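You operate a simulated robot arm through the tools that you are given. There is no shell and no other tool.

Carry out the task below with a simulated two-armed robot. There is one attempt and no reset: what you move stays moved.

JOB
Press the teal magnet shut and put it in the green tray.
Fine: set the press dial to the size printed on it, so that it gets no dents; leave the slide out and the other magnets alone.

It is judged by the outcome, as a careful person would: the job done as asked, and still so three seconds after it is handed in. It fails if anything else is knocked over, pushed out of place, dropped, spilled or broken.

ROBOT AND FRAMES
Two 7-joint arms with fingered hands on one trunk, on a base that drives. Base frame: it is fixed to the floor where the robot stands at the start and does not move with it; the origin is under the middle of the robot, x ahead of it, y to its left, z up. Lengths are in mm, angles in rad, forces in N, time in s.
The left shoulder is at the start at [60, 138, 722], the right one opposite. With the tool pointing down near the work surface each hand reaches from about 100 to 900 mm from the robot's upright axis, wherever it stands, measured 20 degrees to its own side. Places, roughly: green magnet, orange magnet, purple magnet, teal m [2000, 1750, 750]; inside of the green tray [2400, 1500, 800]; magnet press dial [2100, 1500, 800]; magnet press pad [2200, 1600, 900]; magnet press slide [2100, 1600, 800]; pocket of the magnet press slide [2200, 1600, 800]. Payload 4 kg a hand.
The TCP of each hand is the grasp point between the finger pads, 36 mm short of the fingertips. In the tool frame z runs along the fingers and y along their closing line. Largest opening 120 mm; the body of the gripper starts 42 mm behind the TCP. The gripper is a hand of 5 fingers: y runs from the thumb to the fingers, the wrist lies at [-15, -109, -200] in the tool frame, and closing takes about 1.5 s.
Orientation is that of the tool frame in the base frame, as a unit quaternion [w, x, y, z]. With the fingers straight down and the wrist toward the robot, the tool's x, y and z point along [0, 1, 0], [1, 0, 0] and [0, 0, -1] of the base frame.

CONTROLS
- The arms move only by the tool step_arm. It takes "left_commands", "right_commands" or both (then of equal length, played together; a hand with none holds still); each is a list of rows, each a list of 3 entries, a list of its own where there are three numbers: the turn, a rotation vector about the tool's x, y, z in rad, then the shift along the tool's x, y, z in mm, then the finger opening in mm, from 0 to 120. In form: [[[ax, ay, az], [dx, dy, dz], claw], ...]. A call has 1 to 20 rows; each row shifts and turns the commanded pose from where the row before left it, along the tool's axes as they then stand. Each row takes 0.2 s and may step no farther than 50 mm and 0.15 rad from the row before; otherwise, or with a gripper value out of range, the whole call is refused. A pose out of reach is approached as far as the arm can. The call stops where the force on the tool passes 90 N (or 10 N more than at its start, if that is more) or the arm is blocked; 0.2 s more then pass. The fingers move at their own pace (about 153 mm/s each) and stop on an object; they squeeze with about 25 N. The grip force told is the motor's: it shows also when the fingers shut on nothing. Time passes only in rows, and 0.2 s behind the last, so rows that do not move let the fingers close. It gives the time, the measured TCP pose, the force on the tool (base axes), the opening and the grip force at its end, in the units of the frame above (readings bear some noise), with the torque about the TCP (base axes, N m) and any sound that the robot's microphone picked up.
- Cameras (640 x 400 px; columns grow to the right, rows downward): "scene" is now at [62.7, -3.4, 1380.9]; the picture's right is [0.05, -1.00, 0.00], its down [-0.54, -0.03, -0.84] and it looks along [0.84, 0.04, -0.54] (base axes); focal length 269 px, centre (320, 200). "left" rides on the left gripper at [-69, -79, -131] in its tool frame; the picture's right is [-0.79, -0.29, 0.55], its down [0.55, -0.74, 0.40] and it looks along [0.29, 0.61, 0.74] (tool axes); focal length 222 px, centre (320, 200). "right" rides on the right gripper at [69, -79, -131] in its tool frame; the picture's right is [-0.79, 0.29, -0.55], its down [-0.55, -0.73, 0.40] and it looks along [-0.29, 0.61, 0.74] (tool axes); focal length 222 px, centre (320, 200). There is no depth. A picture from a camera that has moved, and an enlarged one, comes with that camera's place and axes in the base frame and with its lens. The place of the scene camera against the robot may be out by one fixed shift of up to 18 mm in any direction.
- camera(camera): a new picture of that camera. It takes no simulated time.
- lift_body(by): slides the trunk up (or, below 0, down) by that many mm; the arms and the scene camera ride with it, the base frame stays. It gives what a move gives, with no picture.
- base_move(legs): drives the robot by 1 to 6 legs, each [ahead, left, turn to the left] in mm, mm and rad, along the robot's own axes; the way and the turn of a leg run together, so that a leg with both is an arc; at most 1500 mm and 3.142 rad a leg. The arms and the cameras ride along, it lands a little off, and it stops where it bumps. It gives what a move gives.
- grasp_type(shape, hand): the hand has 5 fingers and takes this shape, open, in about a second: jaw (thumb against the fingers, like two jaws); tri (thumb and two fingers); tip (a fingertip pinch); poke (one finger out to press); point (the index stretched); flat (the hand flat); cup (the hand cupped); fist (a fist). The gripper value then closes the fingers along that shape, each until it touches; the sizes above hold for jaw. It gives what a move gives, with no picture.
- turn_head(pan, tilt): turns the head with the scene camera to pan (to the left, within 1.501 rad either way) and tilt (down, from -0.506 to 1.204), counted from straight ahead of the robot. It gives what a move gives.
- enlarge(camera, box): a new picture of the part [left, top, right, bottom] of that camera's present view, enlarged. It takes no simulated time.
- job_done(): hands the job in; it is judged then, once.

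Nothing tells you exact positions but the pictures and the camera data. Unless the task says otherwise, let go and move clear before handing in.

The tools are called after "Emit:" as a command line: name --argument value ..., lists and objects as JSON in quotes. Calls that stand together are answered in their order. step_arm: Moves the arms, as the interface text tells. Its arguments: {"type":"object","properties":{"left_commands":{"type":"array","items":{"type":"array"}},"right_commands":{"type":"array","items":{"type":"array"}}},"required":[]} The other tools are called the same way: lift_body (by) slides the trunk up or down; grasp_type (shape, hand) gives the hand a shape; base_move (legs) drives the base; turn_head (pan, tilt) turns the head that bears the scene camera; camera (camera) takes a picture; enlarge (camera, box) takes an enlarged picture of a part of a camera's view; job_done () hands the job in.

At the start:

```text
time_s: 0.0
left_position: [579.3, 227.4, 991.4]
left_tool_rot: [0.0, 0.707, 0.707, 0.0]
left_force: [-0.6, -0.2, -0.9]
left_wrist_torque: [-0.02, 0.02, 0.01]
left_finger_gap: 119.7
left_grasp_force: 0.1
left_shape: jaw
right_position: [548.1, -262.5, 984.3]
right_tool_rot: [-0.001, 0.706, 0.708, 0.0]
right_force: [-0.3, 0.7, -0.9]
right_wrist_torque: [0.0, -0.02, -0.01]
right_finger_gap: 119.8
right_grasp_force: 0.1
right_shape: jaw
trunk travel left (down, up): [-300.0, 290.0]
robot x, y, heading: [-0.8, 1.3, 0.003]
head pan, tilt: [0.049, 0.565]
```

scene: 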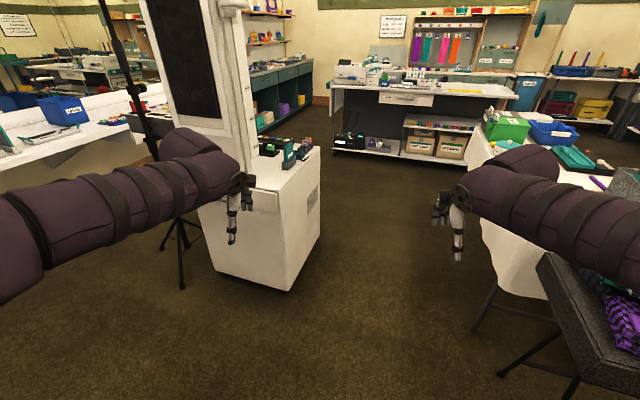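
right: 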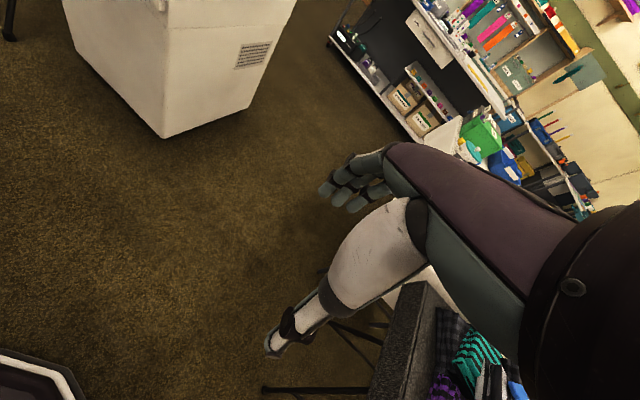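
left: 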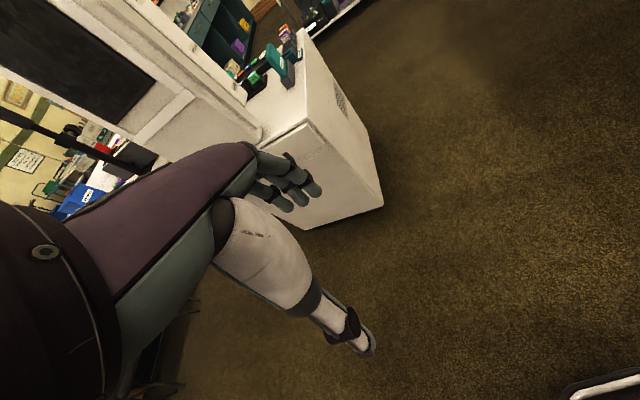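

I see a workshop with a white machine/cart ahead-left and a long table behind it on the left; the press should be around [2100, 1550, 800], which projects near the left table at picture (133, 115). I'll turn the head to look there before driving.

Emit:
turn_head --pan 0.6 --tilt 0.35

Emit:
camera --camera "scene"

```text
time_s: 1.0
left_position: [579.3, 226.5, 991.4]
left_tool_rot: [-0.001, 0.707, 0.707, 0.0]
left_force: [-0.2, 0.0, -0.4]
left_wrist_torque: [-0.02, 0.0, 0.01]
left_finger_gap: 119.7
left_grasp_force: 0.1
left_shape: jaw
right_position: [548.6, -263.6, 985.1]
right_tool_rot: [0.0, 0.708, 0.707, 0.0]
right_force: [-0.5, -0.1, -0.5]
right_wrist_torque: [0.02, -0.01, -0.02]
right_finger_gap: 119.8
right_grasp_force: 0.0
right_shape: jaw
trunk travel left (down, up): [-300.0, 290.0]
robot x, y, heading: [-1.2, -1.3, 0.001]
head pan, tilt: [0.6, 0.351]
```

```text
taken
camera scene: at [50.3, 44.8, 1400.6], right [0.56, -0.83, 0.0], down [-0.28, -0.19, -0.94], along [0.78, 0.53, -0.34], focal length 269 px, centre (320, 200)
```

scene: 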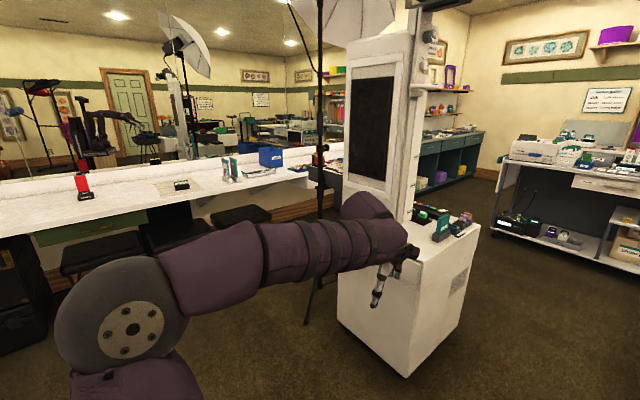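

The left wall has a mirror with a white counter beneath it; the target area projects at about (310, 169), behind the tripod. I'll enlarge that area.

Emit:
enlarge --camera "scene" --box '[140, 100, 360, 240]'

Emit:
enlarge --camera "scene" --box '[240, 130, 360, 205]'

Emit:
enlarge --camera "scene" --box '[330, 160, 500, 280]'

```text
2.86 times, centred on (250, 170) of scene
camera zoom: at [50.3, 44.8, 1400.6], right [0.56, -0.83, 0.0], down [-0.28, -0.19, -0.94], along [0.78, 0.53, -0.34], focal length 770 px, centre (520, 286)
```

zoom: 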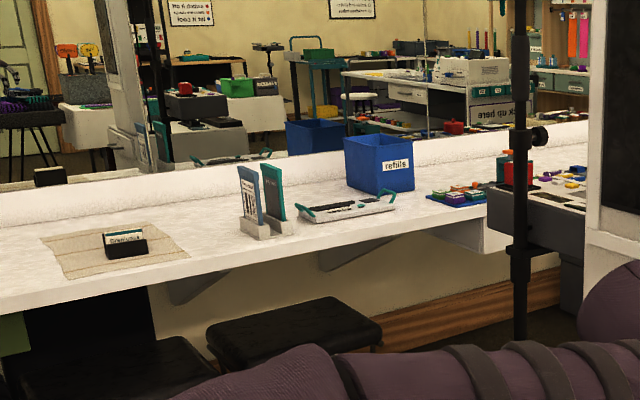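

```text
5.33 times, centred on (300, 168) of scene
camera zoom: at [50.3, 44.8, 1400.6], right [0.56, -0.83, 0.0], down [-0.28, -0.19, -0.94], along [0.78, 0.53, -0.34], focal length 1437 px, centre (427, 373)
```

zoom: 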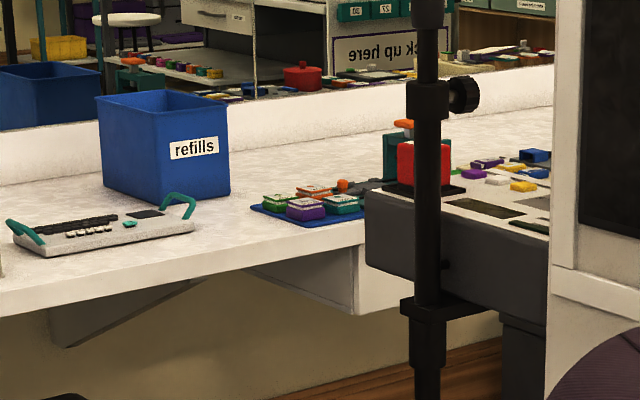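

```text
3.33 times, centred on (415, 220) of scene
camera zoom: at [50.3, 44.8, 1400.6], right [0.56, -0.83, 0.0], down [-0.28, -0.19, -0.94], along [0.78, 0.53, -0.34], focal length 898 px, centre (3, 133)
```

zoom: 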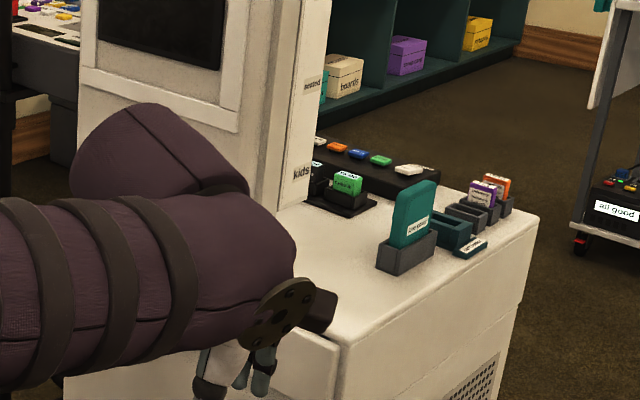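

The four magnets sit on a blue mat on the left counter with a red/teal press on a raised grey stand at its right end, behind a tripod pole and the white kiosk. The kiosk occupies about x 1200–1900, y 50–760 on the floor, so I'll go round its right side; first a sidestep and a drive ahead.

Emit:
base_move --legs '[[0, -300, 0], [1000, 0, 0]]'

Emit:
turn_head --pan 0.6 --tilt 0.5

Emit:
camera --camera "scene"

```text
time_s: 7.8
left_position: [1568.9, -50.6, 992.8]
left_tool_rot: [0.0, 0.699, 0.715, 0.0]
left_force: [-0.6, -0.4, -0.4]
left_wrist_torque: [0.03, -0.02, 0.0]
left_finger_gap: 119.6
left_grasp_force: 0.2
left_shape: jaw
right_position: [1550.1, -540.5, 986.5]
right_tool_rot: [0.0, 0.699, 0.715, 0.0]
right_force: [0.1, 0.0, -0.6]
right_wrist_torque: [0.01, 0.01, -0.01]
right_finger_gap: 119.7
right_grasp_force: 0.0
right_shape: jaw
trunk travel left (down, up): [-300.0, 290.0]
robot x, y, heading: [994.6, -291.0, 0.025]
head pan, tilt: [0.6, 0.351]
```

```text
time_s: 8.5
left_position: [1570.3, -50.5, 992.2]
left_tool_rot: [0.0, 0.699, 0.715, 0.0]
left_force: [-1.0, -0.3, 0.2]
left_wrist_torque: [0.02, -0.01, 0.01]
left_finger_gap: 119.8
left_grasp_force: 0.0
left_shape: jaw
right_position: [1549.3, -540.4, 984.9]
right_tool_rot: [0.0, 0.699, 0.715, 0.0]
right_force: [0.5, -0.7, 0.2]
right_wrist_torque: [0.02, 0.0, 0.01]
right_finger_gap: 119.6
right_grasp_force: 0.1
right_shape: jaw
trunk travel left (down, up): [-300.0, 290.0]
robot x, y, heading: [993.1, -291.8, 0.023]
head pan, tilt: [0.6, 0.499]
```

```text
taken
camera scene: at [1042.4, -244.9, 1387.0], right [0.58, -0.81, 0.0], down [-0.39, -0.28, -0.88], along [0.71, 0.51, -0.48], focal length 269 px, centre (320, 200)
```

scene: 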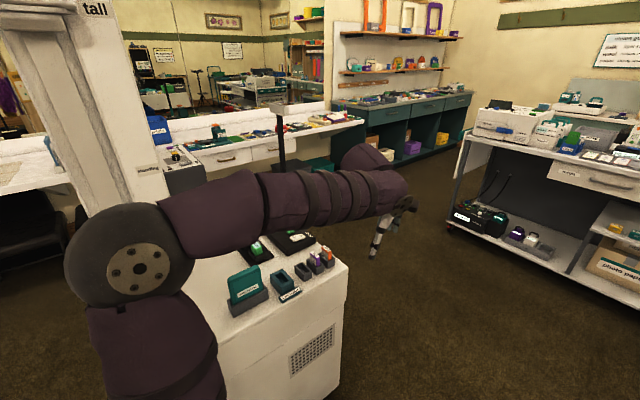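

The kiosk is to my left and a counter with drawers runs past it; there is another thing like a post at (282, 135). Let me look closer.

Emit:
enlarge --camera "scene" --box '[130, 90, 380, 250]'

```text
2.50 times, centred on (255, 170) of scene
camera zoom: at [1042.4, -244.9, 1387.0], right [0.58, -0.81, 0.0], down [-0.39, -0.28, -0.88], along [0.71, 0.51, -0.48], focal length 674 px, centre (482, 275)
```

zoom: 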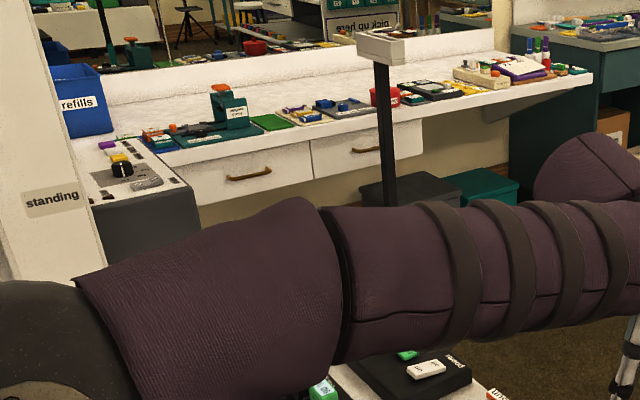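

The press (teal body with orange handle) is at about [2160, 1555, 790], the green tray right of it, magnets on the blue mat to its left; a thin post stands somewhere in front of the counter. I'll drive past the kiosk, then turn left and look.

Emit:
base_move --legs '[[1200, -30, 0], [0, 0, 1.25]]'

Emit:
turn_head --pan 0.1 --tilt 0.5

Emit:
camera --camera "scene"

```text
time_s: 17.7
left_position: [2160.4, 321.9, 991.8]
left_tool_rot: [0.0, 0.151, 0.989, 0.001]
left_force: [-0.1, -0.8, 0.2]
left_wrist_torque: [0.01, -0.02, 0.02]
left_finger_gap: 119.8
left_grasp_force: 0.1
left_shape: jaw
right_position: [2618.5, 147.0, 984.7]
right_tool_rot: [0.0, 0.151, 0.989, 0.0]
right_force: [0.1, 0.1, 0.0]
right_wrist_torque: [0.0, -0.02, -0.01]
right_finger_gap: 119.6
right_grasp_force: 0.0
right_shape: jaw
trunk travel left (down, up): [-300.0, 290.0]
robot x, y, heading: [2203.0, -296.9, 1.264]
head pan, tilt: [0.6, 0.499]
```

```text
time_s: 18.6
left_position: [2160.5, 323.1, 992.1]
left_tool_rot: [0.001, 0.15, 0.989, 0.0]
left_force: [0.2, -0.2, -0.6]
left_wrist_torque: [-0.01, 0.02, 0.02]
left_finger_gap: 119.5
left_grasp_force: 0.1
left_shape: jaw
right_position: [2618.2, 146.7, 984.9]
right_tool_rot: [0.0, 0.15, 0.989, 0.0]
right_force: [0.1, -0.1, 0.3]
right_wrist_torque: [-0.01, 0.05, 0.0]
right_finger_gap: 119.7
right_grasp_force: 0.0
right_shape: jaw
trunk travel left (down, up): [-300.0, 290.0]
robot x, y, heading: [2203.4, -298.6, 1.265]
head pan, tilt: [0.099, 0.499]
```

```text
taken
camera scene: at [2216.0, -245.1, 1386.9], right [0.98, -0.2, 0.0], down [-0.1, -0.47, -0.88], along [0.18, 0.86, -0.48], focal length 269 px, centre (320, 200)
```

scene: 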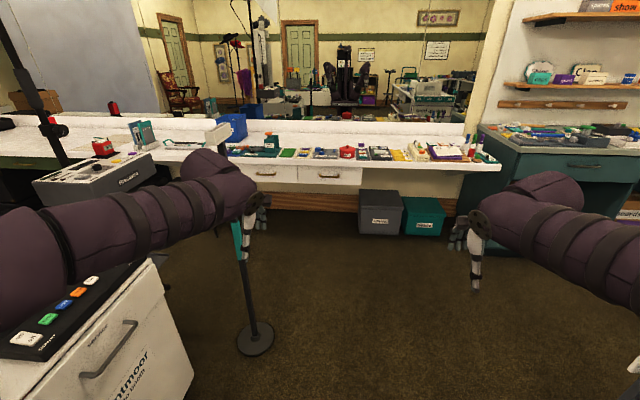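

The thin post stands at about [2055, 749] with its box top at z≈1130, and the counter's front edge runs about square to my heading. I'll raise the trunk a bit so the hands clear everything on the counter, and drive forward passing the post well on its right.

Emit:
lift_body --by 150

Emit:
base_move --legs '[[0, -60, 0], [900, 0, 0]]'

Emit:
turn_head --pan 0.4 --tilt 0.7

Emit:
camera --camera "scene"

```text
time_s: 20.4
left_position: [2160.3, 321.2, 1141.3]
left_tool_rot: [0.0, 0.151, 0.989, 0.0]
left_force: [0.3, 0.5, -0.5]
left_wrist_torque: [0.01, 0.02, 0.02]
left_finger_gap: 119.6
left_grasp_force: 0.1
left_shape: jaw
right_position: [2619.3, 147.3, 1135.4]
right_tool_rot: [0.0, 0.15, 0.989, 0.0]
right_force: [0.7, -0.1, -0.5]
right_wrist_torque: [0.02, 0.01, -0.02]
right_finger_gap: 119.7
right_grasp_force: 0.1
right_shape: jaw
trunk travel left (down, up): [-450.0, 140.0]
robot x, y, heading: [2203.5, -299.8, 1.266]
head pan, tilt: [0.099, 0.499]
```

```text
time_s: 25.7
left_position: [2486.1, 1153.9, 1141.4]
left_tool_rot: [0.0, 0.152, 0.988, 0.0]
left_force: [-0.8, 0.6, -0.8]
left_wrist_torque: [0.0, -0.03, -0.05]
left_finger_gap: 119.6
left_grasp_force: 0.1
left_shape: jaw
right_position: [2944.1, 978.2, 1134.7]
right_tool_rot: [0.001, 0.152, 0.988, 0.0]
right_force: [-0.3, 0.5, -0.7]
right_wrist_torque: [-0.04, 0.02, 0.0]
right_finger_gap: 119.6
right_grasp_force: 0.0
right_shape: jaw
trunk travel left (down, up): [-450.0, 140.0]
robot x, y, heading: [2526.9, 532.8, 1.265]
head pan, tilt: [0.099, 0.499]
```

```text
time_s: 26.5
left_position: [2486.5, 1154.8, 1142.0]
left_tool_rot: [0.0, 0.153, 0.988, 0.0]
left_force: [-1.1, 0.8, -0.2]
left_wrist_torque: [0.01, 0.01, 0.02]
left_finger_gap: 119.5
left_grasp_force: 0.1
left_shape: jaw
right_position: [2942.5, 978.2, 1135.0]
right_tool_rot: [-0.001, 0.152, 0.988, 0.001]
right_force: [0.8, -0.1, 0.3]
right_wrist_torque: [0.0, 0.0, 0.01]
right_finger_gap: 119.7
right_grasp_force: 0.2
right_shape: jaw
trunk travel left (down, up): [-450.0, 140.0]
robot x, y, heading: [2527.0, 531.9, 1.267]
head pan, tilt: [0.4, 0.7]
```

```text
taken
camera scene: at [2513.5, 582.8, 1519.2], right [1.0, 0.09, 0.0], down [0.06, -0.64, -0.77], along [-0.07, 0.76, -0.64], focal length 269 px, centre (320, 200)
```

scene: 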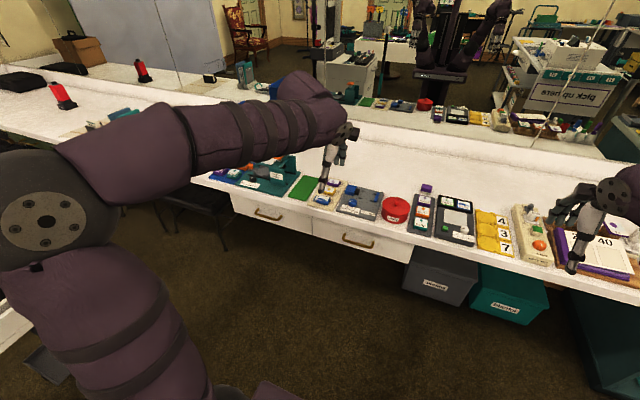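

The press is ahead-left at about picture (265, 175). Before sidestepping left I'll check where the post is relative to the left arm.

Emit:
turn_head --pan 1.2 --tilt 0.7

Emit:
camera --camera "scene"

Emit:
camera --camera "left"

```text
time_s: 27.6
left_position: [2485.4, 1155.8, 1141.9]
left_tool_rot: [0.0, 0.152, 0.988, 0.0]
left_force: [-0.1, -0.1, -0.7]
left_wrist_torque: [0.02, 0.02, 0.01]
left_finger_gap: 119.7
left_grasp_force: 0.1
left_shape: jaw
right_position: [2944.3, 978.3, 1135.4]
right_tool_rot: [-0.002, 0.152, 0.988, 0.0]
right_force: [-0.1, 0.8, -0.1]
right_wrist_torque: [0.01, 0.01, -0.01]
right_finger_gap: 119.7
right_grasp_force: 0.2
right_shape: jaw
trunk travel left (down, up): [-450.0, 140.0]
robot x, y, heading: [2525.9, 538.3, 1.266]
head pan, tilt: [1.201, 0.7]
```

```text
taken
camera scene: at [2455.1, 551.4, 1519.2], right [0.63, 0.78, 0.0], down [0.5, -0.4, -0.76], along [-0.6, 0.48, -0.64], focal length 269 px, centre (320, 200)
```

scene: 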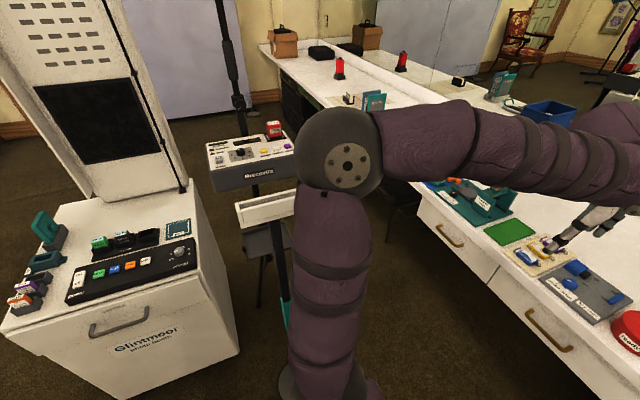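

```text
taken
camera left: at [2528.6, 1058.9, 1273.6], right [0.66, -0.51, -0.55], down [-0.75, -0.54, -0.4], along [-0.09, 0.67, -0.74], focal length 222 px, centre (320, 200)
```

left: 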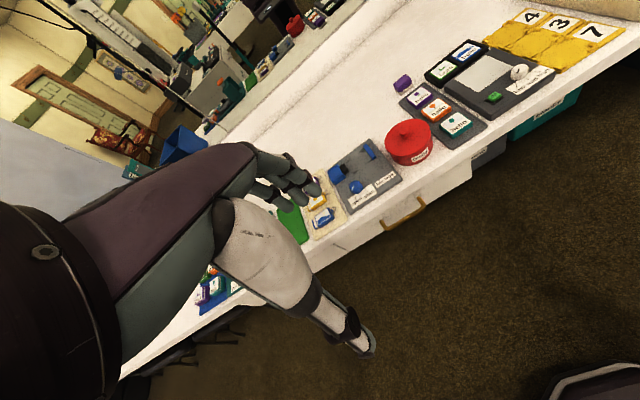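

The post's box top sits at about [2055, 749], left of and a bit behind the left elbow; going forward first and then sidestepping left keeps the arm ahead of it. I'll do this in two legs.

Emit:
base_move --legs '[[400, 0, 0], [0, 320, 0]]'

Emit:
turn_head --pan 0.5 --tilt 0.9

Emit:
camera --camera "scene"

Emit:
camera --camera "left"

```text
time_s: 31.8
left_position: [2311.7, 1633.9, 1141.5]
left_tool_rot: [0.001, 0.155, 0.988, 0.001]
left_force: [-0.4, 0.6, -0.1]
left_wrist_torque: [0.03, -0.04, 0.02]
left_finger_gap: 120.1
left_grasp_force: 0.1
left_shape: jaw
right_position: [2769.2, 1454.4, 1136.5]
right_tool_rot: [-0.001, 0.154, 0.988, 0.0]
right_force: [0.3, 0.8, 0.5]
right_wrist_torque: [0.01, 0.0, 0.0]
right_finger_gap: 119.7
right_grasp_force: 0.0
right_shape: jaw
trunk travel left (down, up): [-450.0, 140.0]
robot x, y, heading: [2350.9, 1017.6, 1.263]
head pan, tilt: [1.201, 0.7]
```

```text
time_s: 32.9
left_position: [2312.8, 1632.9, 1141.0]
left_tool_rot: [0.0, 0.155, 0.988, 0.0]
left_force: [-0.2, -1.1, -0.3]
left_wrist_torque: [-0.02, 0.03, 0.03]
left_finger_gap: 119.8
left_grasp_force: 0.1
left_shape: jaw
right_position: [2768.5, 1455.8, 1136.3]
right_tool_rot: [0.0, 0.155, 0.988, 0.0]
right_force: [0.1, 0.2, -0.3]
right_wrist_torque: [0.03, 0.04, 0.02]
right_finger_gap: 119.6
right_grasp_force: 0.1
right_shape: jaw
trunk travel left (down, up): [-450.0, 140.0]
robot x, y, heading: [2351.1, 1013.0, 1.255]
head pan, tilt: [0.499, 0.901]
```

```text
taken
camera scene: at [2330.7, 1051.1, 1503.1], right [0.98, 0.19, 0.0], down [0.15, -0.77, -0.62], along [-0.12, 0.61, -0.78], focal length 269 px, centre (320, 200)
```

scene: 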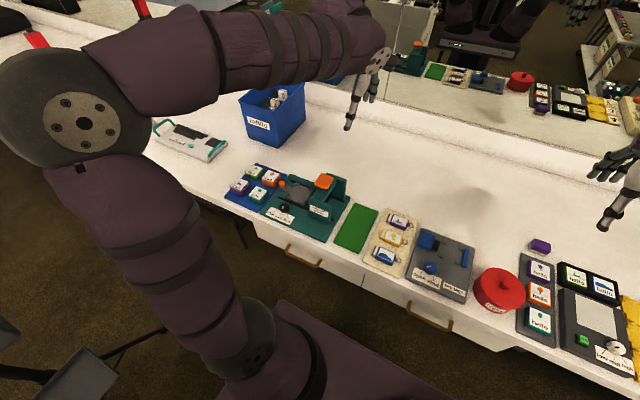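

```text
taken
camera left: at [2355.0, 1537.6, 1273.5], right [0.66, -0.52, -0.55], down [-0.75, -0.53, -0.4], along [-0.09, 0.67, -0.74], focal length 222 px, centre (320, 200)
```

left: 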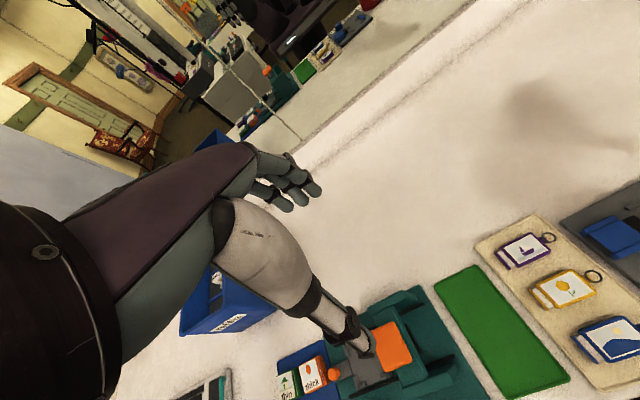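

Good view now: the magnets are on the blue mat at (255, 182), the press with orange pad at (310, 195), and the green tray at (357, 228). I'll enlarge these.

Emit:
enlarge --camera "scene" --box '[220, 150, 300, 220]'

Emit:
enlarge --camera "scene" --box '[255, 160, 365, 250]'

Emit:
enlarge --camera "scene" --box '[320, 190, 430, 280]'

```text
5.71 times, centred on (260, 185) of scene
camera zoom: at [2330.7, 1051.1, 1503.1], right [0.98, 0.19, 0.0], down [0.15, -0.77, -0.62], along [-0.12, 0.61, -0.78], focal length 1540 px, centre (663, 286)
```

zoom: 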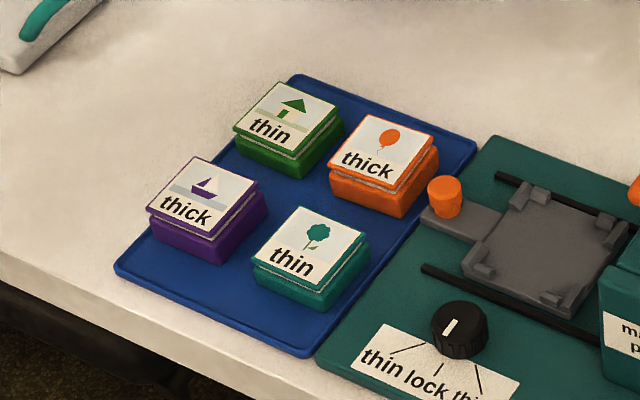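

```text
4.44 times, centred on (310, 205) of scene
camera zoom: at [2330.7, 1051.1, 1503.1], right [0.98, 0.19, 0.0], down [0.15, -0.77, -0.62], along [-0.12, 0.61, -0.78], focal length 1198 px, centre (364, 178)
```

zoom: 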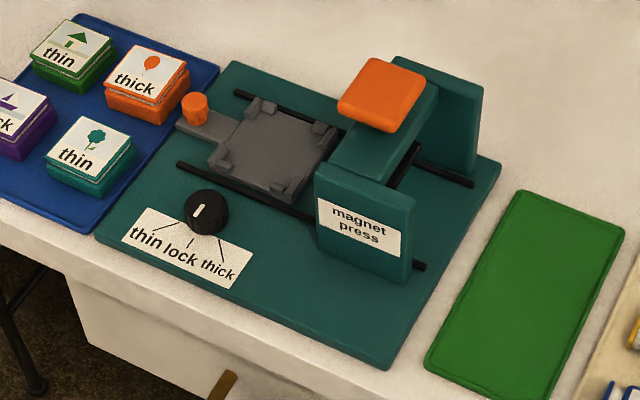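

```text
4.44 times, centred on (375, 235) of scene
camera zoom: at [2330.7, 1051.1, 1503.1], right [0.98, 0.19, 0.0], down [0.15, -0.77, -0.62], along [-0.12, 0.61, -0.78], focal length 1198 px, centre (76, 44)
```

zoom: 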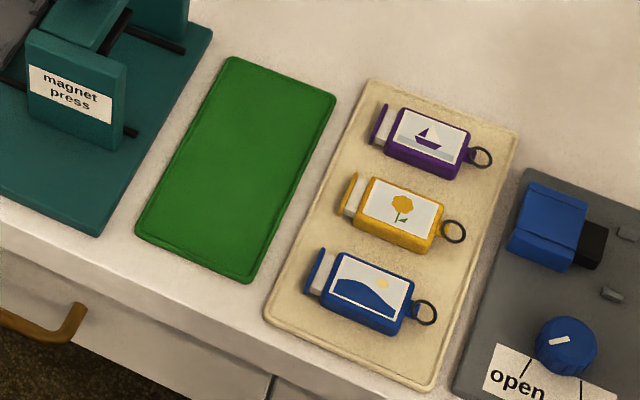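

The teal magnet is marked "thin"; the dial has thin / lock / thick positions, and the slide with the pocket is out on the left of the press. I'll bring the left hand camera closer over the press for an accurate look at dial and positions.

Emit:
step_arm --left_commands '[[[0, 0, 0], [24.3, -32.9, 7], 120], [[0, 0, 0], [24.3, -32.9, 7], 120], [[0, 0, 0], [24.3, -32.9, 7], 120], [[0, 0, 0], [24.3, -32.9, 7], 120], [[0, 0, 0], [24.3, -32.9, 7], 120], [[0, 0, 0], [24.3, -32.9, 7], 120], [[0, 0, 0], [24.3, -32.9, 7], 120], [[0, 0, 0], [0, 0, 0], 120]]'

Emit:
camera --camera "left"

Emit:
camera --camera "scene"

```text
time_s: 34.7
left_position: [2081.6, 1466.5, 1090.1]
left_tool_rot: [0.0, 0.155, 0.988, 0.0]
left_force: [0.3, -0.3, -0.3]
left_wrist_torque: [0.03, 0.0, -0.01]
left_finger_gap: 119.5
left_grasp_force: 0.1
left_shape: jaw
right_position: [2768.6, 1456.0, 1135.2]
right_tool_rot: [-0.001, 0.154, 0.988, 0.001]
right_force: [-0.3, 1.1, -0.7]
right_wrist_torque: [0.01, -0.01, 0.01]
right_finger_gap: 119.8
right_grasp_force: 0.1
right_shape: jaw
trunk travel left (down, up): [-450.0, 140.0]
robot x, y, heading: [2351.6, 1013.1, 1.265]
head pan, tilt: [0.499, 0.901]
```

```text
taken
camera left: at [2122.8, 1369.4, 1223.3], right [0.66, -0.52, -0.55], down [-0.75, -0.53, -0.4], along [-0.09, 0.67, -0.74], focal length 222 px, centre (320, 200)
```

left: 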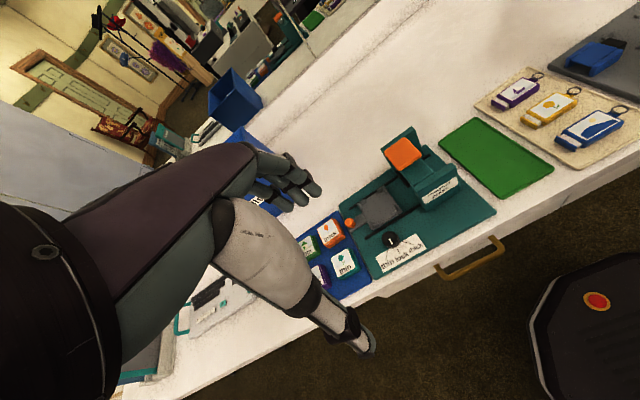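

```text
taken
camera scene: at [2330.9, 1051.3, 1503.0], right [0.98, 0.19, 0.0], down [0.15, -0.77, -0.62], along [-0.12, 0.61, -0.78], focal length 269 px, centre (320, 200)
```

scene: 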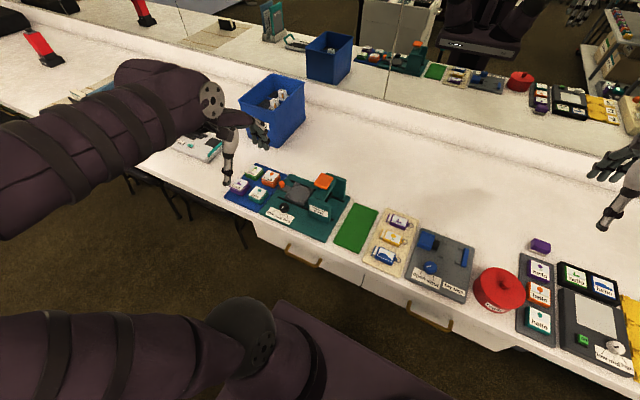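

Now the left hand camera sees the press, magnets and tray. I'll enlarge for measuring.

Emit:
enlarge --camera "left" --box '[296, 120, 456, 290]'

Emit:
enlarge --camera "left" --box '[370, 220, 440, 280]'

Emit:
enlarge --camera "scene" --box '[255, 190, 315, 230]'

Emit:
enlarge --camera "scene" --box '[220, 150, 380, 260]'

```text
2.35 times, centred on (376, 205) of left
camera zoom: at [2122.8, 1369.4, 1223.3], right [0.66, -0.52, -0.55], down [-0.75, -0.53, -0.4], along [-0.09, 0.67, -0.74], focal length 523 px, centre (188, 188)
```

zoom: 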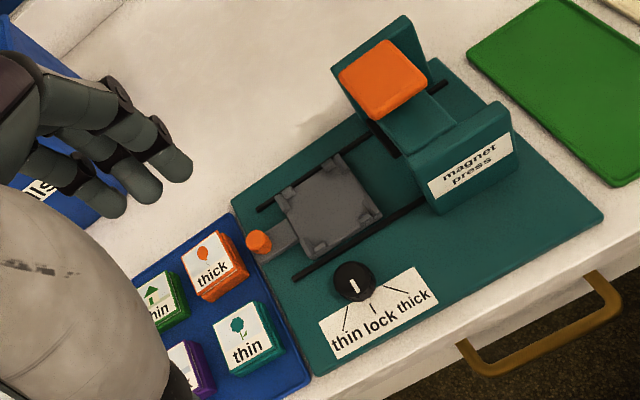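

```text
6.67 times, centred on (405, 250) of left
camera zoom: at [2122.8, 1369.4, 1223.3], right [0.66, -0.52, -0.55], down [-0.75, -0.53, -0.4], along [-0.09, 0.67, -0.74], focal length 1481 px, centre (-247, -133)
```

zoom: 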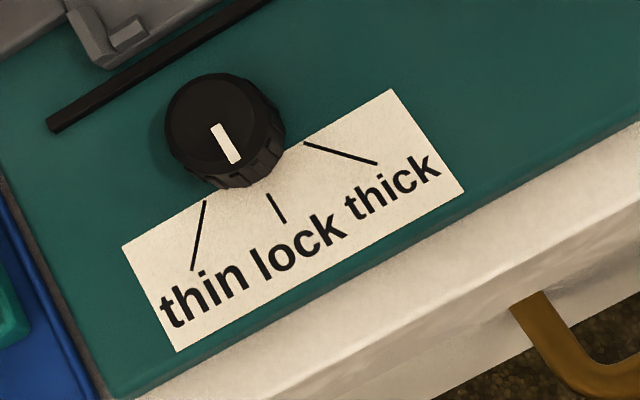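

```text
10.00 times, centred on (285, 210) of scene
camera zoom: at [2330.9, 1051.3, 1503.0], right [0.98, 0.19, 0.0], down [0.15, -0.77, -0.62], along [-0.12, 0.61, -0.78], focal length 2694 px, centre (670, 100)
```

zoom: 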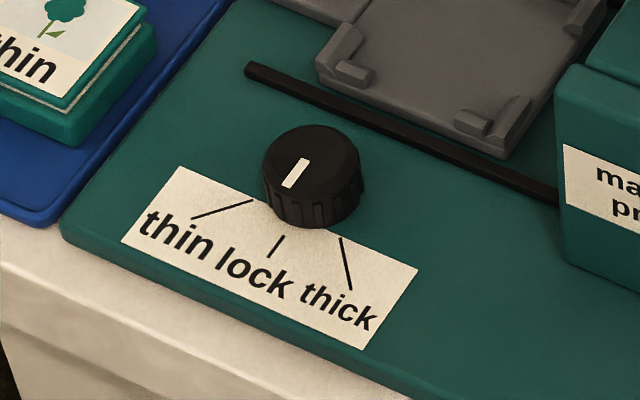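

```text
3.64 times, centred on (300, 205) of scene
camera zoom: at [2330.9, 1051.3, 1503.0], right [0.98, 0.19, 0.0], down [0.15, -0.77, -0.62], along [-0.12, 0.61, -0.78], focal length 980 px, centre (393, 182)
```

zoom: 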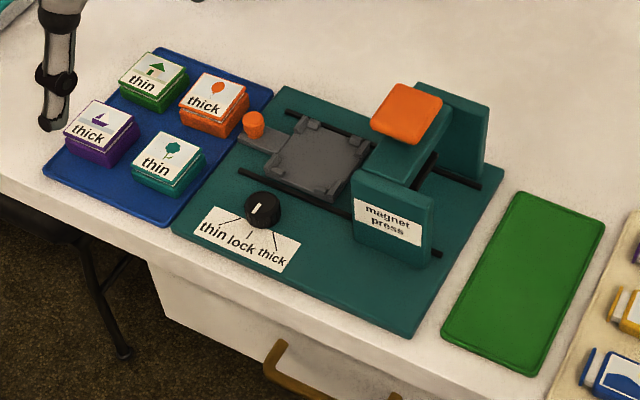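

The dial mark points at "lock"; it has to go to "thin". Triangulating gives the dial top near [2118, 1545, 803] and the teal magnet near [2015, 1582, 805]; I'll take a second, nearer left-hand view with a baseline for better heights.

Emit:
step_arm --left_commands '[[[0, 0, 0], [30, 0, 30], 120], [[0, 0, 0], [30, 0, 30], 120], [[0, 0, 0], [30, 0, 30], 120], [[0, 0, 0], [30, 0, 30], 120], [[0, 0, 0], [0, 0, 0], 120]]'

Emit:
camera --camera "left"

Emit:
enlarge --camera "left" --box '[340, 100, 520, 240]'

Emit:
enlarge --camera "left" --box '[460, 60, 640, 200]'

```text
time_s: 35.9
left_position: [1965.9, 1503.7, 971.2]
left_tool_rot: [0.0, 0.154, 0.988, 0.0]
left_force: [-0.5, 0.1, -0.4]
left_wrist_torque: [0.03, 0.0, -0.01]
left_finger_gap: 119.8
left_grasp_force: 0.0
left_shape: jaw
right_position: [2770.2, 1454.6, 1135.4]
right_tool_rot: [-0.001, 0.155, 0.988, 0.001]
right_force: [-0.2, 0.3, -0.2]
right_wrist_torque: [-0.02, 0.0, -0.01]
right_finger_gap: 119.6
right_grasp_force: 0.1
right_shape: jaw
trunk travel left (down, up): [-450.0, 140.0]
robot x, y, heading: [2353.1, 1012.4, 1.263]
head pan, tilt: [0.499, 0.901]
```

```text
taken
camera left: at [2007.9, 1407.0, 1103.3], right [0.66, -0.52, -0.55], down [-0.75, -0.53, -0.4], along [-0.09, 0.67, -0.74], focal length 222 px, centre (320, 200)
```

left: 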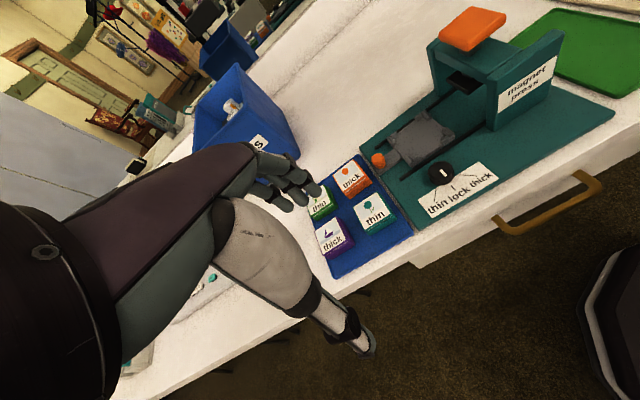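

```text
2.86 times, centred on (430, 170) of left
camera zoom: at [2007.9, 1407.0, 1103.3], right [0.66, -0.52, -0.55], down [-0.75, -0.53, -0.4], along [-0.09, 0.67, -0.74], focal length 635 px, centre (6, 286)
```

zoom: 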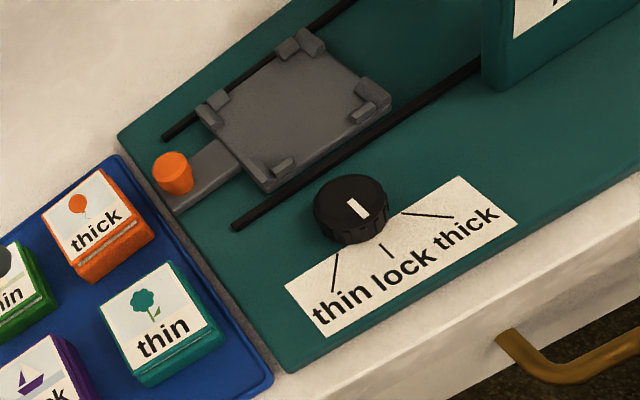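

```text
2.86 times, centred on (550, 130) of left
camera zoom: at [2007.9, 1407.0, 1103.3], right [0.66, -0.52, -0.55], down [-0.75, -0.53, -0.4], along [-0.09, 0.67, -0.74], focal length 635 px, centre (-337, 400)
```

zoom: 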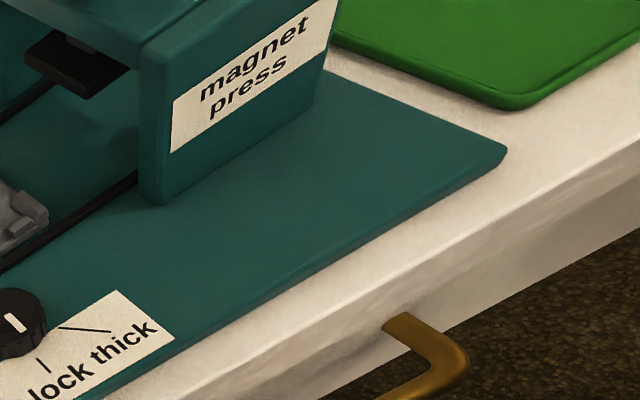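

Triangulated from both hand views: dial top [2118, 1544, 808], teal magnet top centre [2018, 1583, 804], press base top about z 787. Now I want to look at the hand itself in the scene camera to understand its finger shape before going in.

Emit:
camera --camera "scene"

Emit:
enlarge --camera "scene" --box '[150, 90, 290, 210]'

Emit:
enlarge --camera "left" --box '[200, 130, 400, 370]'

```text
taken
camera scene: at [2330.9, 1050.8, 1503.1], right [0.98, 0.19, 0.0], down [0.15, -0.77, -0.62], along [-0.12, 0.61, -0.78], focal length 269 px, centre (320, 200)
```

scene: 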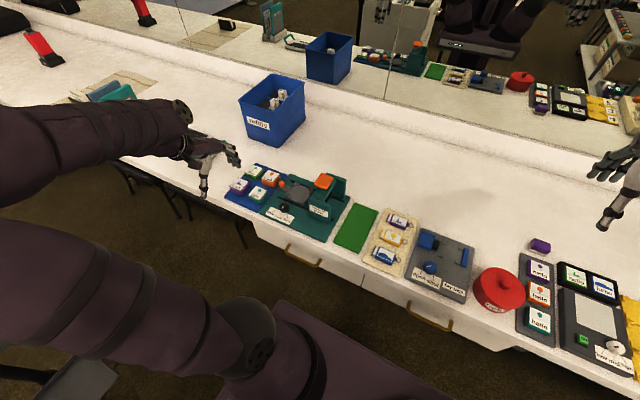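

```text
3.33 times, centred on (220, 150) of scene
camera zoom: at [2330.9, 1050.8, 1503.1], right [0.98, 0.19, 0.0], down [0.15, -0.77, -0.62], along [-0.12, 0.61, -0.78], focal length 898 px, centre (653, 367)
```

zoom: 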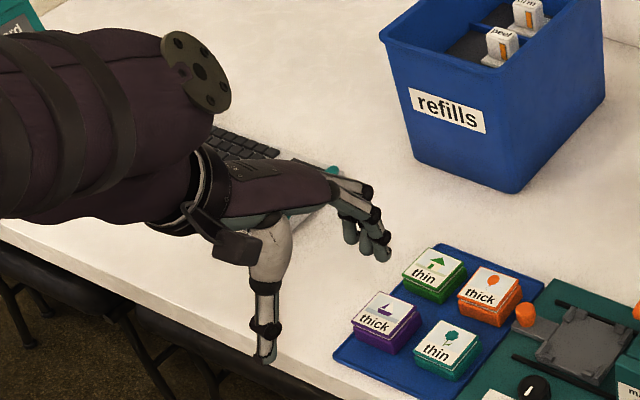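

```text
1.67 times, centred on (300, 250) of left
camera zoom: at [2007.9, 1407.0, 1103.3], right [0.66, -0.52, -0.55], down [-0.75, -0.53, -0.4], along [-0.09, 0.67, -0.74], focal length 370 px, centre (353, 117)
```

zoom: 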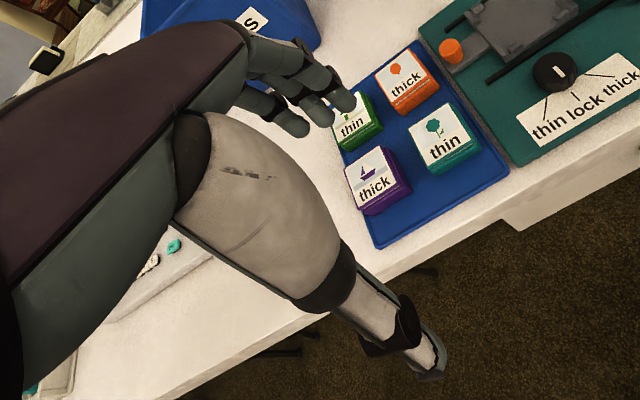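

The hand's thumb is on the near side and the four fingers on the far side. I'll try the "tip" shape and look at its geometry, since both dial and magnet need a narrow grip.

Emit:
grasp_type --hand "left" --shape "tip"

Emit:
enlarge --camera "scene" --box '[170, 120, 270, 210]'

Emit:
enlarge --camera "left" --box '[200, 130, 400, 370]'

```text
time_s: 36.8
left_position: [1966.4, 1503.1, 972.3]
left_tool_rot: [0.0, 0.155, 0.988, -0.001]
left_force: [-0.4, 0.9, 0.0]
left_wrist_torque: [-0.01, 0.0, 0.02]
left_finger_gap: 119.9
left_grasp_force: 0.0
left_shape: tip
right_position: [2769.9, 1454.2, 1136.5]
right_tool_rot: [-0.001, 0.155, 0.988, 0.0]
right_force: [0.6, -0.4, -0.2]
right_wrist_torque: [-0.02, 0.01, 0.03]
right_finger_gap: 119.8
right_grasp_force: 0.0
right_shape: jaw
trunk travel left (down, up): [-450.0, 140.0]
robot x, y, heading: [2350.3, 1015.0, 1.257]
head pan, tilt: [0.499, 0.901]
```

```text
4.44 times, centred on (220, 165) of scene
camera zoom: at [2330.7, 1051.1, 1503.0], right [0.98, 0.19, 0.0], down [0.15, -0.77, -0.62], along [-0.12, 0.61, -0.78], focal length 1198 px, centre (764, 356)
```

zoom: 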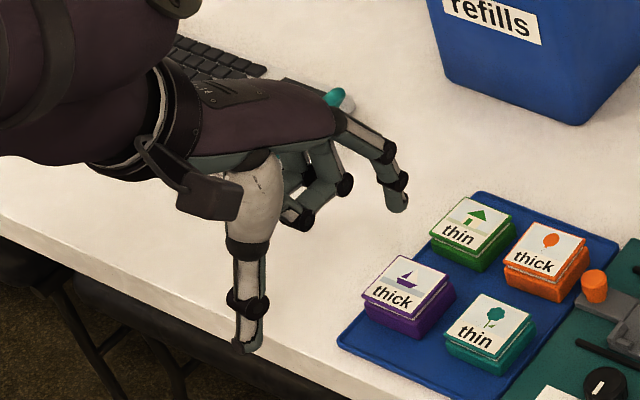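

```text
1.67 times, centred on (300, 250) of left
camera zoom: at [2008.0, 1407.2, 1103.5], right [0.66, -0.52, -0.55], down [-0.75, -0.53, -0.4], along [-0.09, 0.67, -0.74], focal length 370 px, centre (353, 117)
```

zoom: 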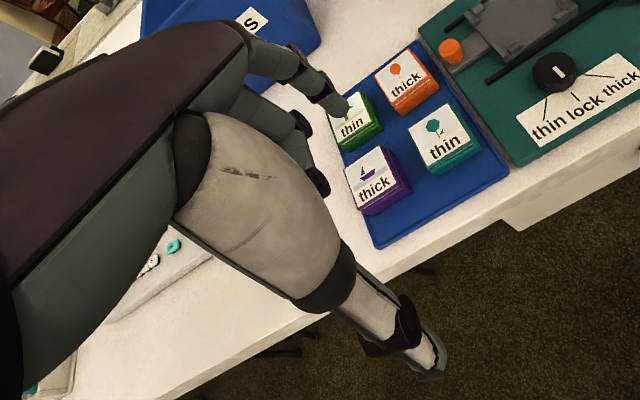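

In "tip" shape only thumb and index stick out, good for narrow work. I'll close to about 45 mm in the air to see where the tips come together relative to the TCP.

Emit:
step_arm --left_commands '[[[0, 0, 0], [0, 0, 0], 45], [[0, 0, 0], [0, 0, 0], 45], [[0, 0, 0], [0, 0, 0], 45], [[0, 0, 0], [0, 0, 0], 45], [[0, 0, 0], [0, 0, 0], 45]]'

Emit:
enlarge --camera "scene" --box '[170, 120, 270, 210]'

Emit:
enlarge --camera "left" --box '[200, 130, 400, 370]'

```text
time_s: 38.0
left_position: [1964.9, 1503.7, 971.3]
left_tool_rot: [0.0, 0.154, 0.988, 0.0]
left_force: [-0.3, 0.2, -0.6]
left_wrist_torque: [-0.02, 0.01, 0.01]
left_finger_gap: 45.4
left_grasp_force: 0.0
left_shape: tip
right_position: [2769.0, 1455.1, 1135.3]
right_tool_rot: [0.0, 0.154, 0.988, 0.0]
right_force: [-0.4, -0.1, 0.4]
right_wrist_torque: [-0.01, 0.0, -0.01]
right_finger_gap: 119.8
right_grasp_force: 0.0
right_shape: jaw
trunk travel left (down, up): [-450.0, 140.0]
robot x, y, heading: [2351.6, 1015.9, 1.26]
head pan, tilt: [0.499, 0.901]
```

```text
4.44 times, centred on (220, 165) of scene
camera zoom: at [2330.7, 1051.1, 1503.0], right [0.98, 0.19, 0.0], down [0.15, -0.77, -0.62], along [-0.12, 0.61, -0.78], focal length 1198 px, centre (764, 356)
```

zoom: 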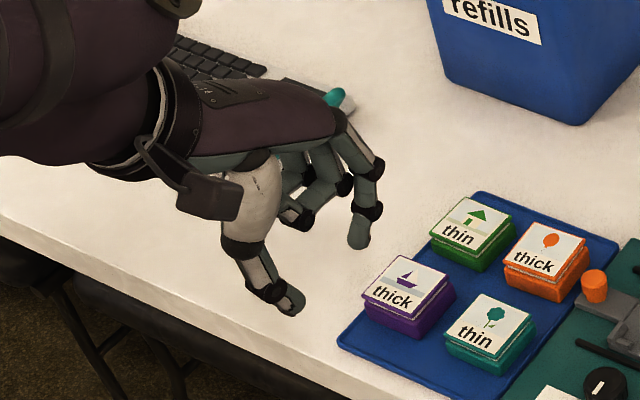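

```text
1.67 times, centred on (300, 250) of left
camera zoom: at [2008.0, 1407.2, 1103.5], right [0.66, -0.52, -0.55], down [-0.75, -0.53, -0.4], along [-0.09, 0.67, -0.74], focal length 370 px, centre (353, 117)
```

zoom: 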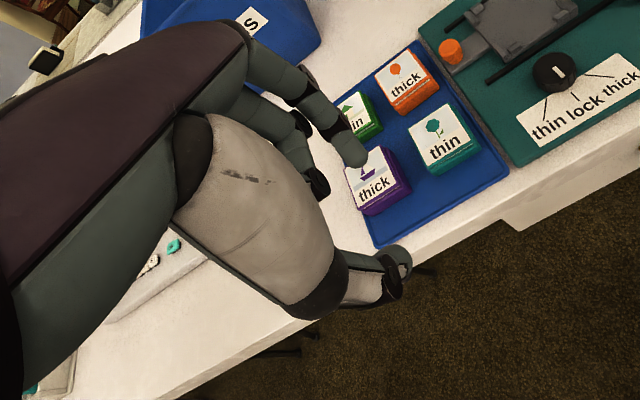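

In tip shape at 45 mm the tips lie about ±28 mm in tool y and ~28 mm beyond the TCP, centred on the TCP in x. Next: rotate the left hand −0.785 about its axis (so that turning clockwise by ~45° afterwards brings the dial from lock to thin), then move above the dial.

Emit:
step_arm --left_commands '[[[0, 0, -0.131], [0, 0, 0], 45], [[0, 0, -0.131], [0, 0, 0], 45], [[0, 0, -0.131], [0, 0, 0], 45], [[0, 0, -0.131], [0, 0, 0], 45], [[0, 0, -0.131], [0, 0, 0], 45], [[0, 0, -0.131], [0, 0, 0], 45], [[0, 0, 0], [-38.6, -8.5, 22.7], 45], [[0, 0, 0], [-38.6, -8.5, 22.7], 45], [[0, 0, 0], [-38.6, -8.5, 22.7], 45], [[0, 0, 0], [-38.6, -8.5, 22.7], 45], [[0, 0, 0], [0, 0, 0], 45]]'

Emit:
camera --camera "scene"

Emit:
enlarge --camera "scene" --box '[240, 150, 340, 230]'

Emit:
camera --camera "left"

```text
time_s: 40.4
left_position: [2118.0, 1543.4, 882.0]
left_tool_rot: [0.0, -0.235, 0.972, 0.0]
left_force: [-1.0, -0.3, -1.0]
left_wrist_torque: [0.01, 0.01, -0.02]
left_finger_gap: 45.7
left_grasp_force: 0.1
left_shape: tip
right_position: [2769.7, 1454.6, 1135.0]
right_tool_rot: [0.0, 0.155, 0.988, 0.001]
right_force: [-0.7, -0.7, 0.4]
right_wrist_torque: [0.02, -0.03, 0.0]
right_finger_gap: 119.8
right_grasp_force: 0.0
right_shape: jaw
trunk travel left (down, up): [-450.0, 140.0]
robot x, y, heading: [2353.5, 1009.9, 1.263]
head pan, tilt: [0.499, 0.901]
```

```text
taken
camera scene: at [2330.5, 1051.0, 1503.0], right [0.98, 0.19, 0.0], down [0.15, -0.77, -0.62], along [-0.12, 0.61, -0.78], focal length 269 px, centre (320, 200)
```

scene: 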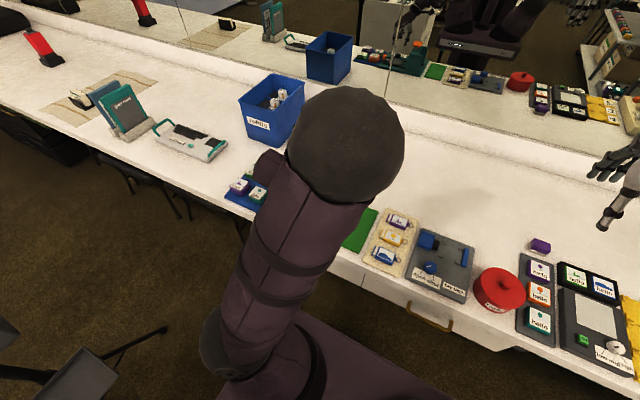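

```text
5.00 times, centred on (290, 190) of scene
camera zoom: at [2330.5, 1051.0, 1503.0], right [0.98, 0.19, 0.0], down [0.15, -0.77, -0.62], along [-0.12, 0.61, -0.78], focal length 1347 px, centre (470, 250)
```

zoom: 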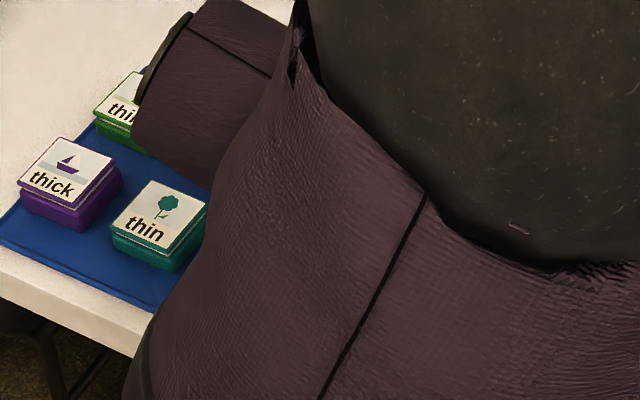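

```text
taken
camera left: at [2215.5, 1505.2, 1012.9], right [0.83, 0.1, -0.55], down [-0.15, -0.91, -0.4], along [-0.54, 0.41, -0.74], focal length 222 px, centre (320, 200)
```

left: 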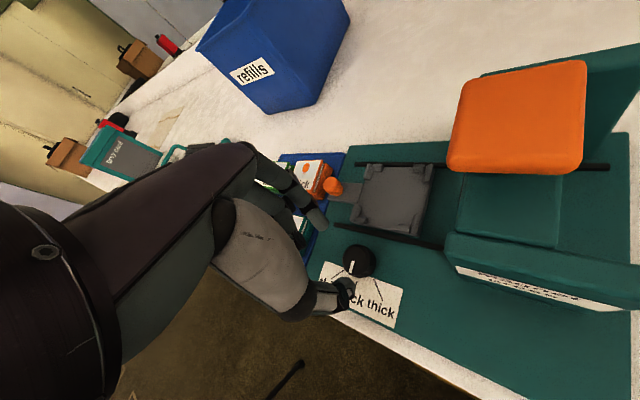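

The hand is over the dial; the elbow blocks the scene camera but the hand camera shows the dial just beyond the tips. I'll enlarge the hand view to check alignment.

Emit:
enlarge --camera "left" --box '[290, 190, 420, 330]'

```text
2.86 times, centred on (355, 260) of left
camera zoom: at [2215.5, 1505.2, 1012.9], right [0.83, 0.1, -0.55], down [-0.15, -0.91, -0.4], along [-0.54, 0.41, -0.74], focal length 635 px, centre (220, 29)
```

zoom: 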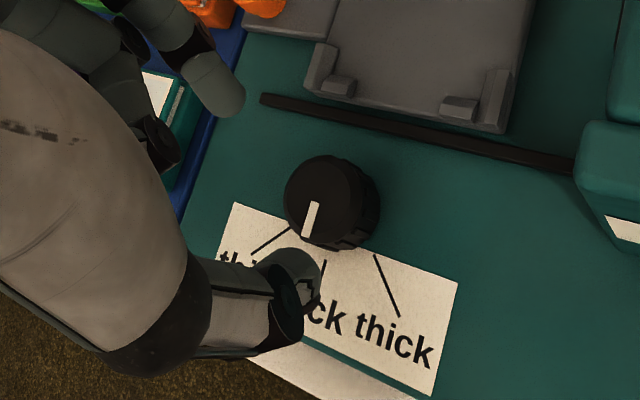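

The dial centre is within ~1 mm of the tool axis. I'll go down 57 mm so the tips straddle the knob, then look again before closing.

Emit:
step_arm --left_commands '[[[0, 0, 0], [0, 0, 15], 45], [[0, 0, 0], [0, 0, 15], 45], [[0, 0, 0], [0, 0, 14], 45], [[0, 0, 0], [0, 0, 13], 45], [[0, 0, 0], [0, 0, 0], 45]]'

Emit:
enlarge --camera "left" --box '[260, 170, 420, 320]'

```text
time_s: 41.6
left_position: [2119.2, 1543.4, 826.9]
left_tool_rot: [0.0, -0.235, 0.972, 0.001]
left_force: [0.3, -4.7, 28.1]
left_wrist_torque: [-0.92, -0.54, -0.03]
left_finger_gap: 40.0
left_grasp_force: 11.8
left_shape: tip
right_position: [2769.3, 1453.2, 1137.1]
right_tool_rot: [0.0, 0.155, 0.988, 0.001]
right_force: [0.0, -0.7, 0.6]
right_wrist_torque: [-0.03, 0.01, 0.01]
right_finger_gap: 119.7
right_grasp_force: 0.0
right_shape: jaw
trunk travel left (down, up): [-450.0, 140.0]
robot x, y, heading: [2350.1, 1010.2, 1.261]
head pan, tilt: [0.499, 0.901]
```

```text
2.67 times, centred on (340, 245) of left
camera zoom: at [2217.9, 1504.7, 959.2], right [0.83, 0.1, -0.55], down [-0.15, -0.9, -0.4], along [-0.54, 0.42, -0.74], focal length 592 px, centre (267, 80)
```

zoom: 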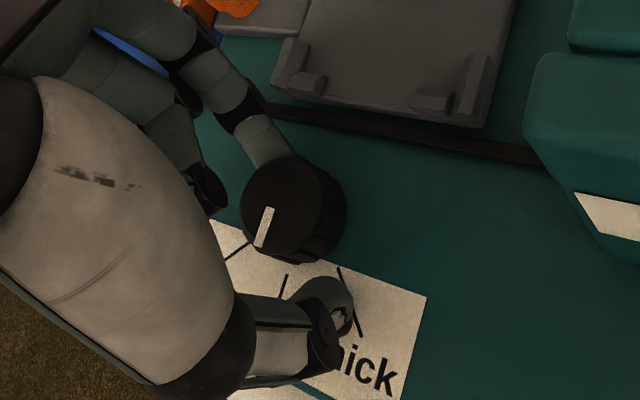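

The thumb tip touched the plate lightly (28 N up, contact at the thumb side). I'll lift 4 mm and then close on the knob.

Emit:
step_arm --left_commands '[[[0, 0, 0], [0, 0, -5], 45], [[0, 0, 0], [0, 0, 0], 45], [[0, 0, 0], [0, 0, 0], 38], [[0, 0, 0], [0, 0, 0], 30], [[0, 0, 0], [0, 0, 0], 20], [[0, 0, 0], [0, 0, 0], 10], [[0, 0, 0], [0, 0, 0], 10], [[0, 0, 0], [0, 0, 0], 10]]'

Emit:
enlarge --camera "left" --box '[260, 170, 420, 320]'

```text
time_s: 43.4
left_position: [2119.0, 1543.8, 829.2]
left_tool_rot: [0.0, -0.235, 0.972, 0.0]
left_force: [-1.0, 0.7, -1.5]
left_wrist_torque: [0.05, -0.01, 0.0]
left_finger_gap: 23.0
left_grasp_force: 25.0
left_shape: tip
right_position: [2768.4, 1455.6, 1135.7]
right_tool_rot: [0.0, 0.155, 0.988, 0.0]
right_force: [-0.5, -0.5, -0.3]
right_wrist_torque: [-0.01, -0.04, 0.0]
right_finger_gap: 120.0
right_grasp_force: 0.1
right_shape: jaw
trunk travel left (down, up): [-450.0, 140.0]
robot x, y, heading: [2353.6, 1013.3, 1.256]
head pan, tilt: [0.499, 0.901]
```

```text
2.67 times, centred on (340, 245) of left
camera zoom: at [2216.7, 1505.7, 961.3], right [0.83, 0.1, -0.55], down [-0.15, -0.91, -0.4], along [-0.54, 0.41, -0.74], focal length 592 px, centre (267, 80)
```

zoom: 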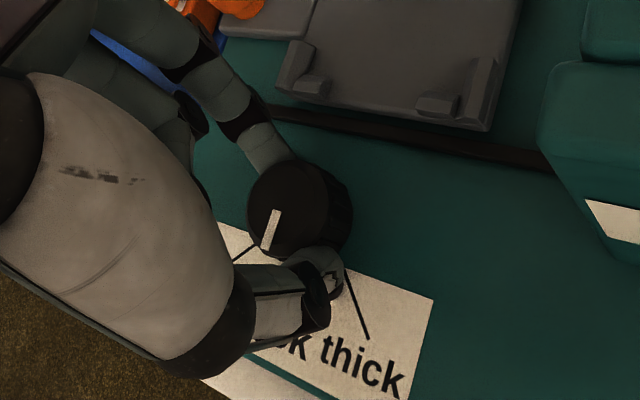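

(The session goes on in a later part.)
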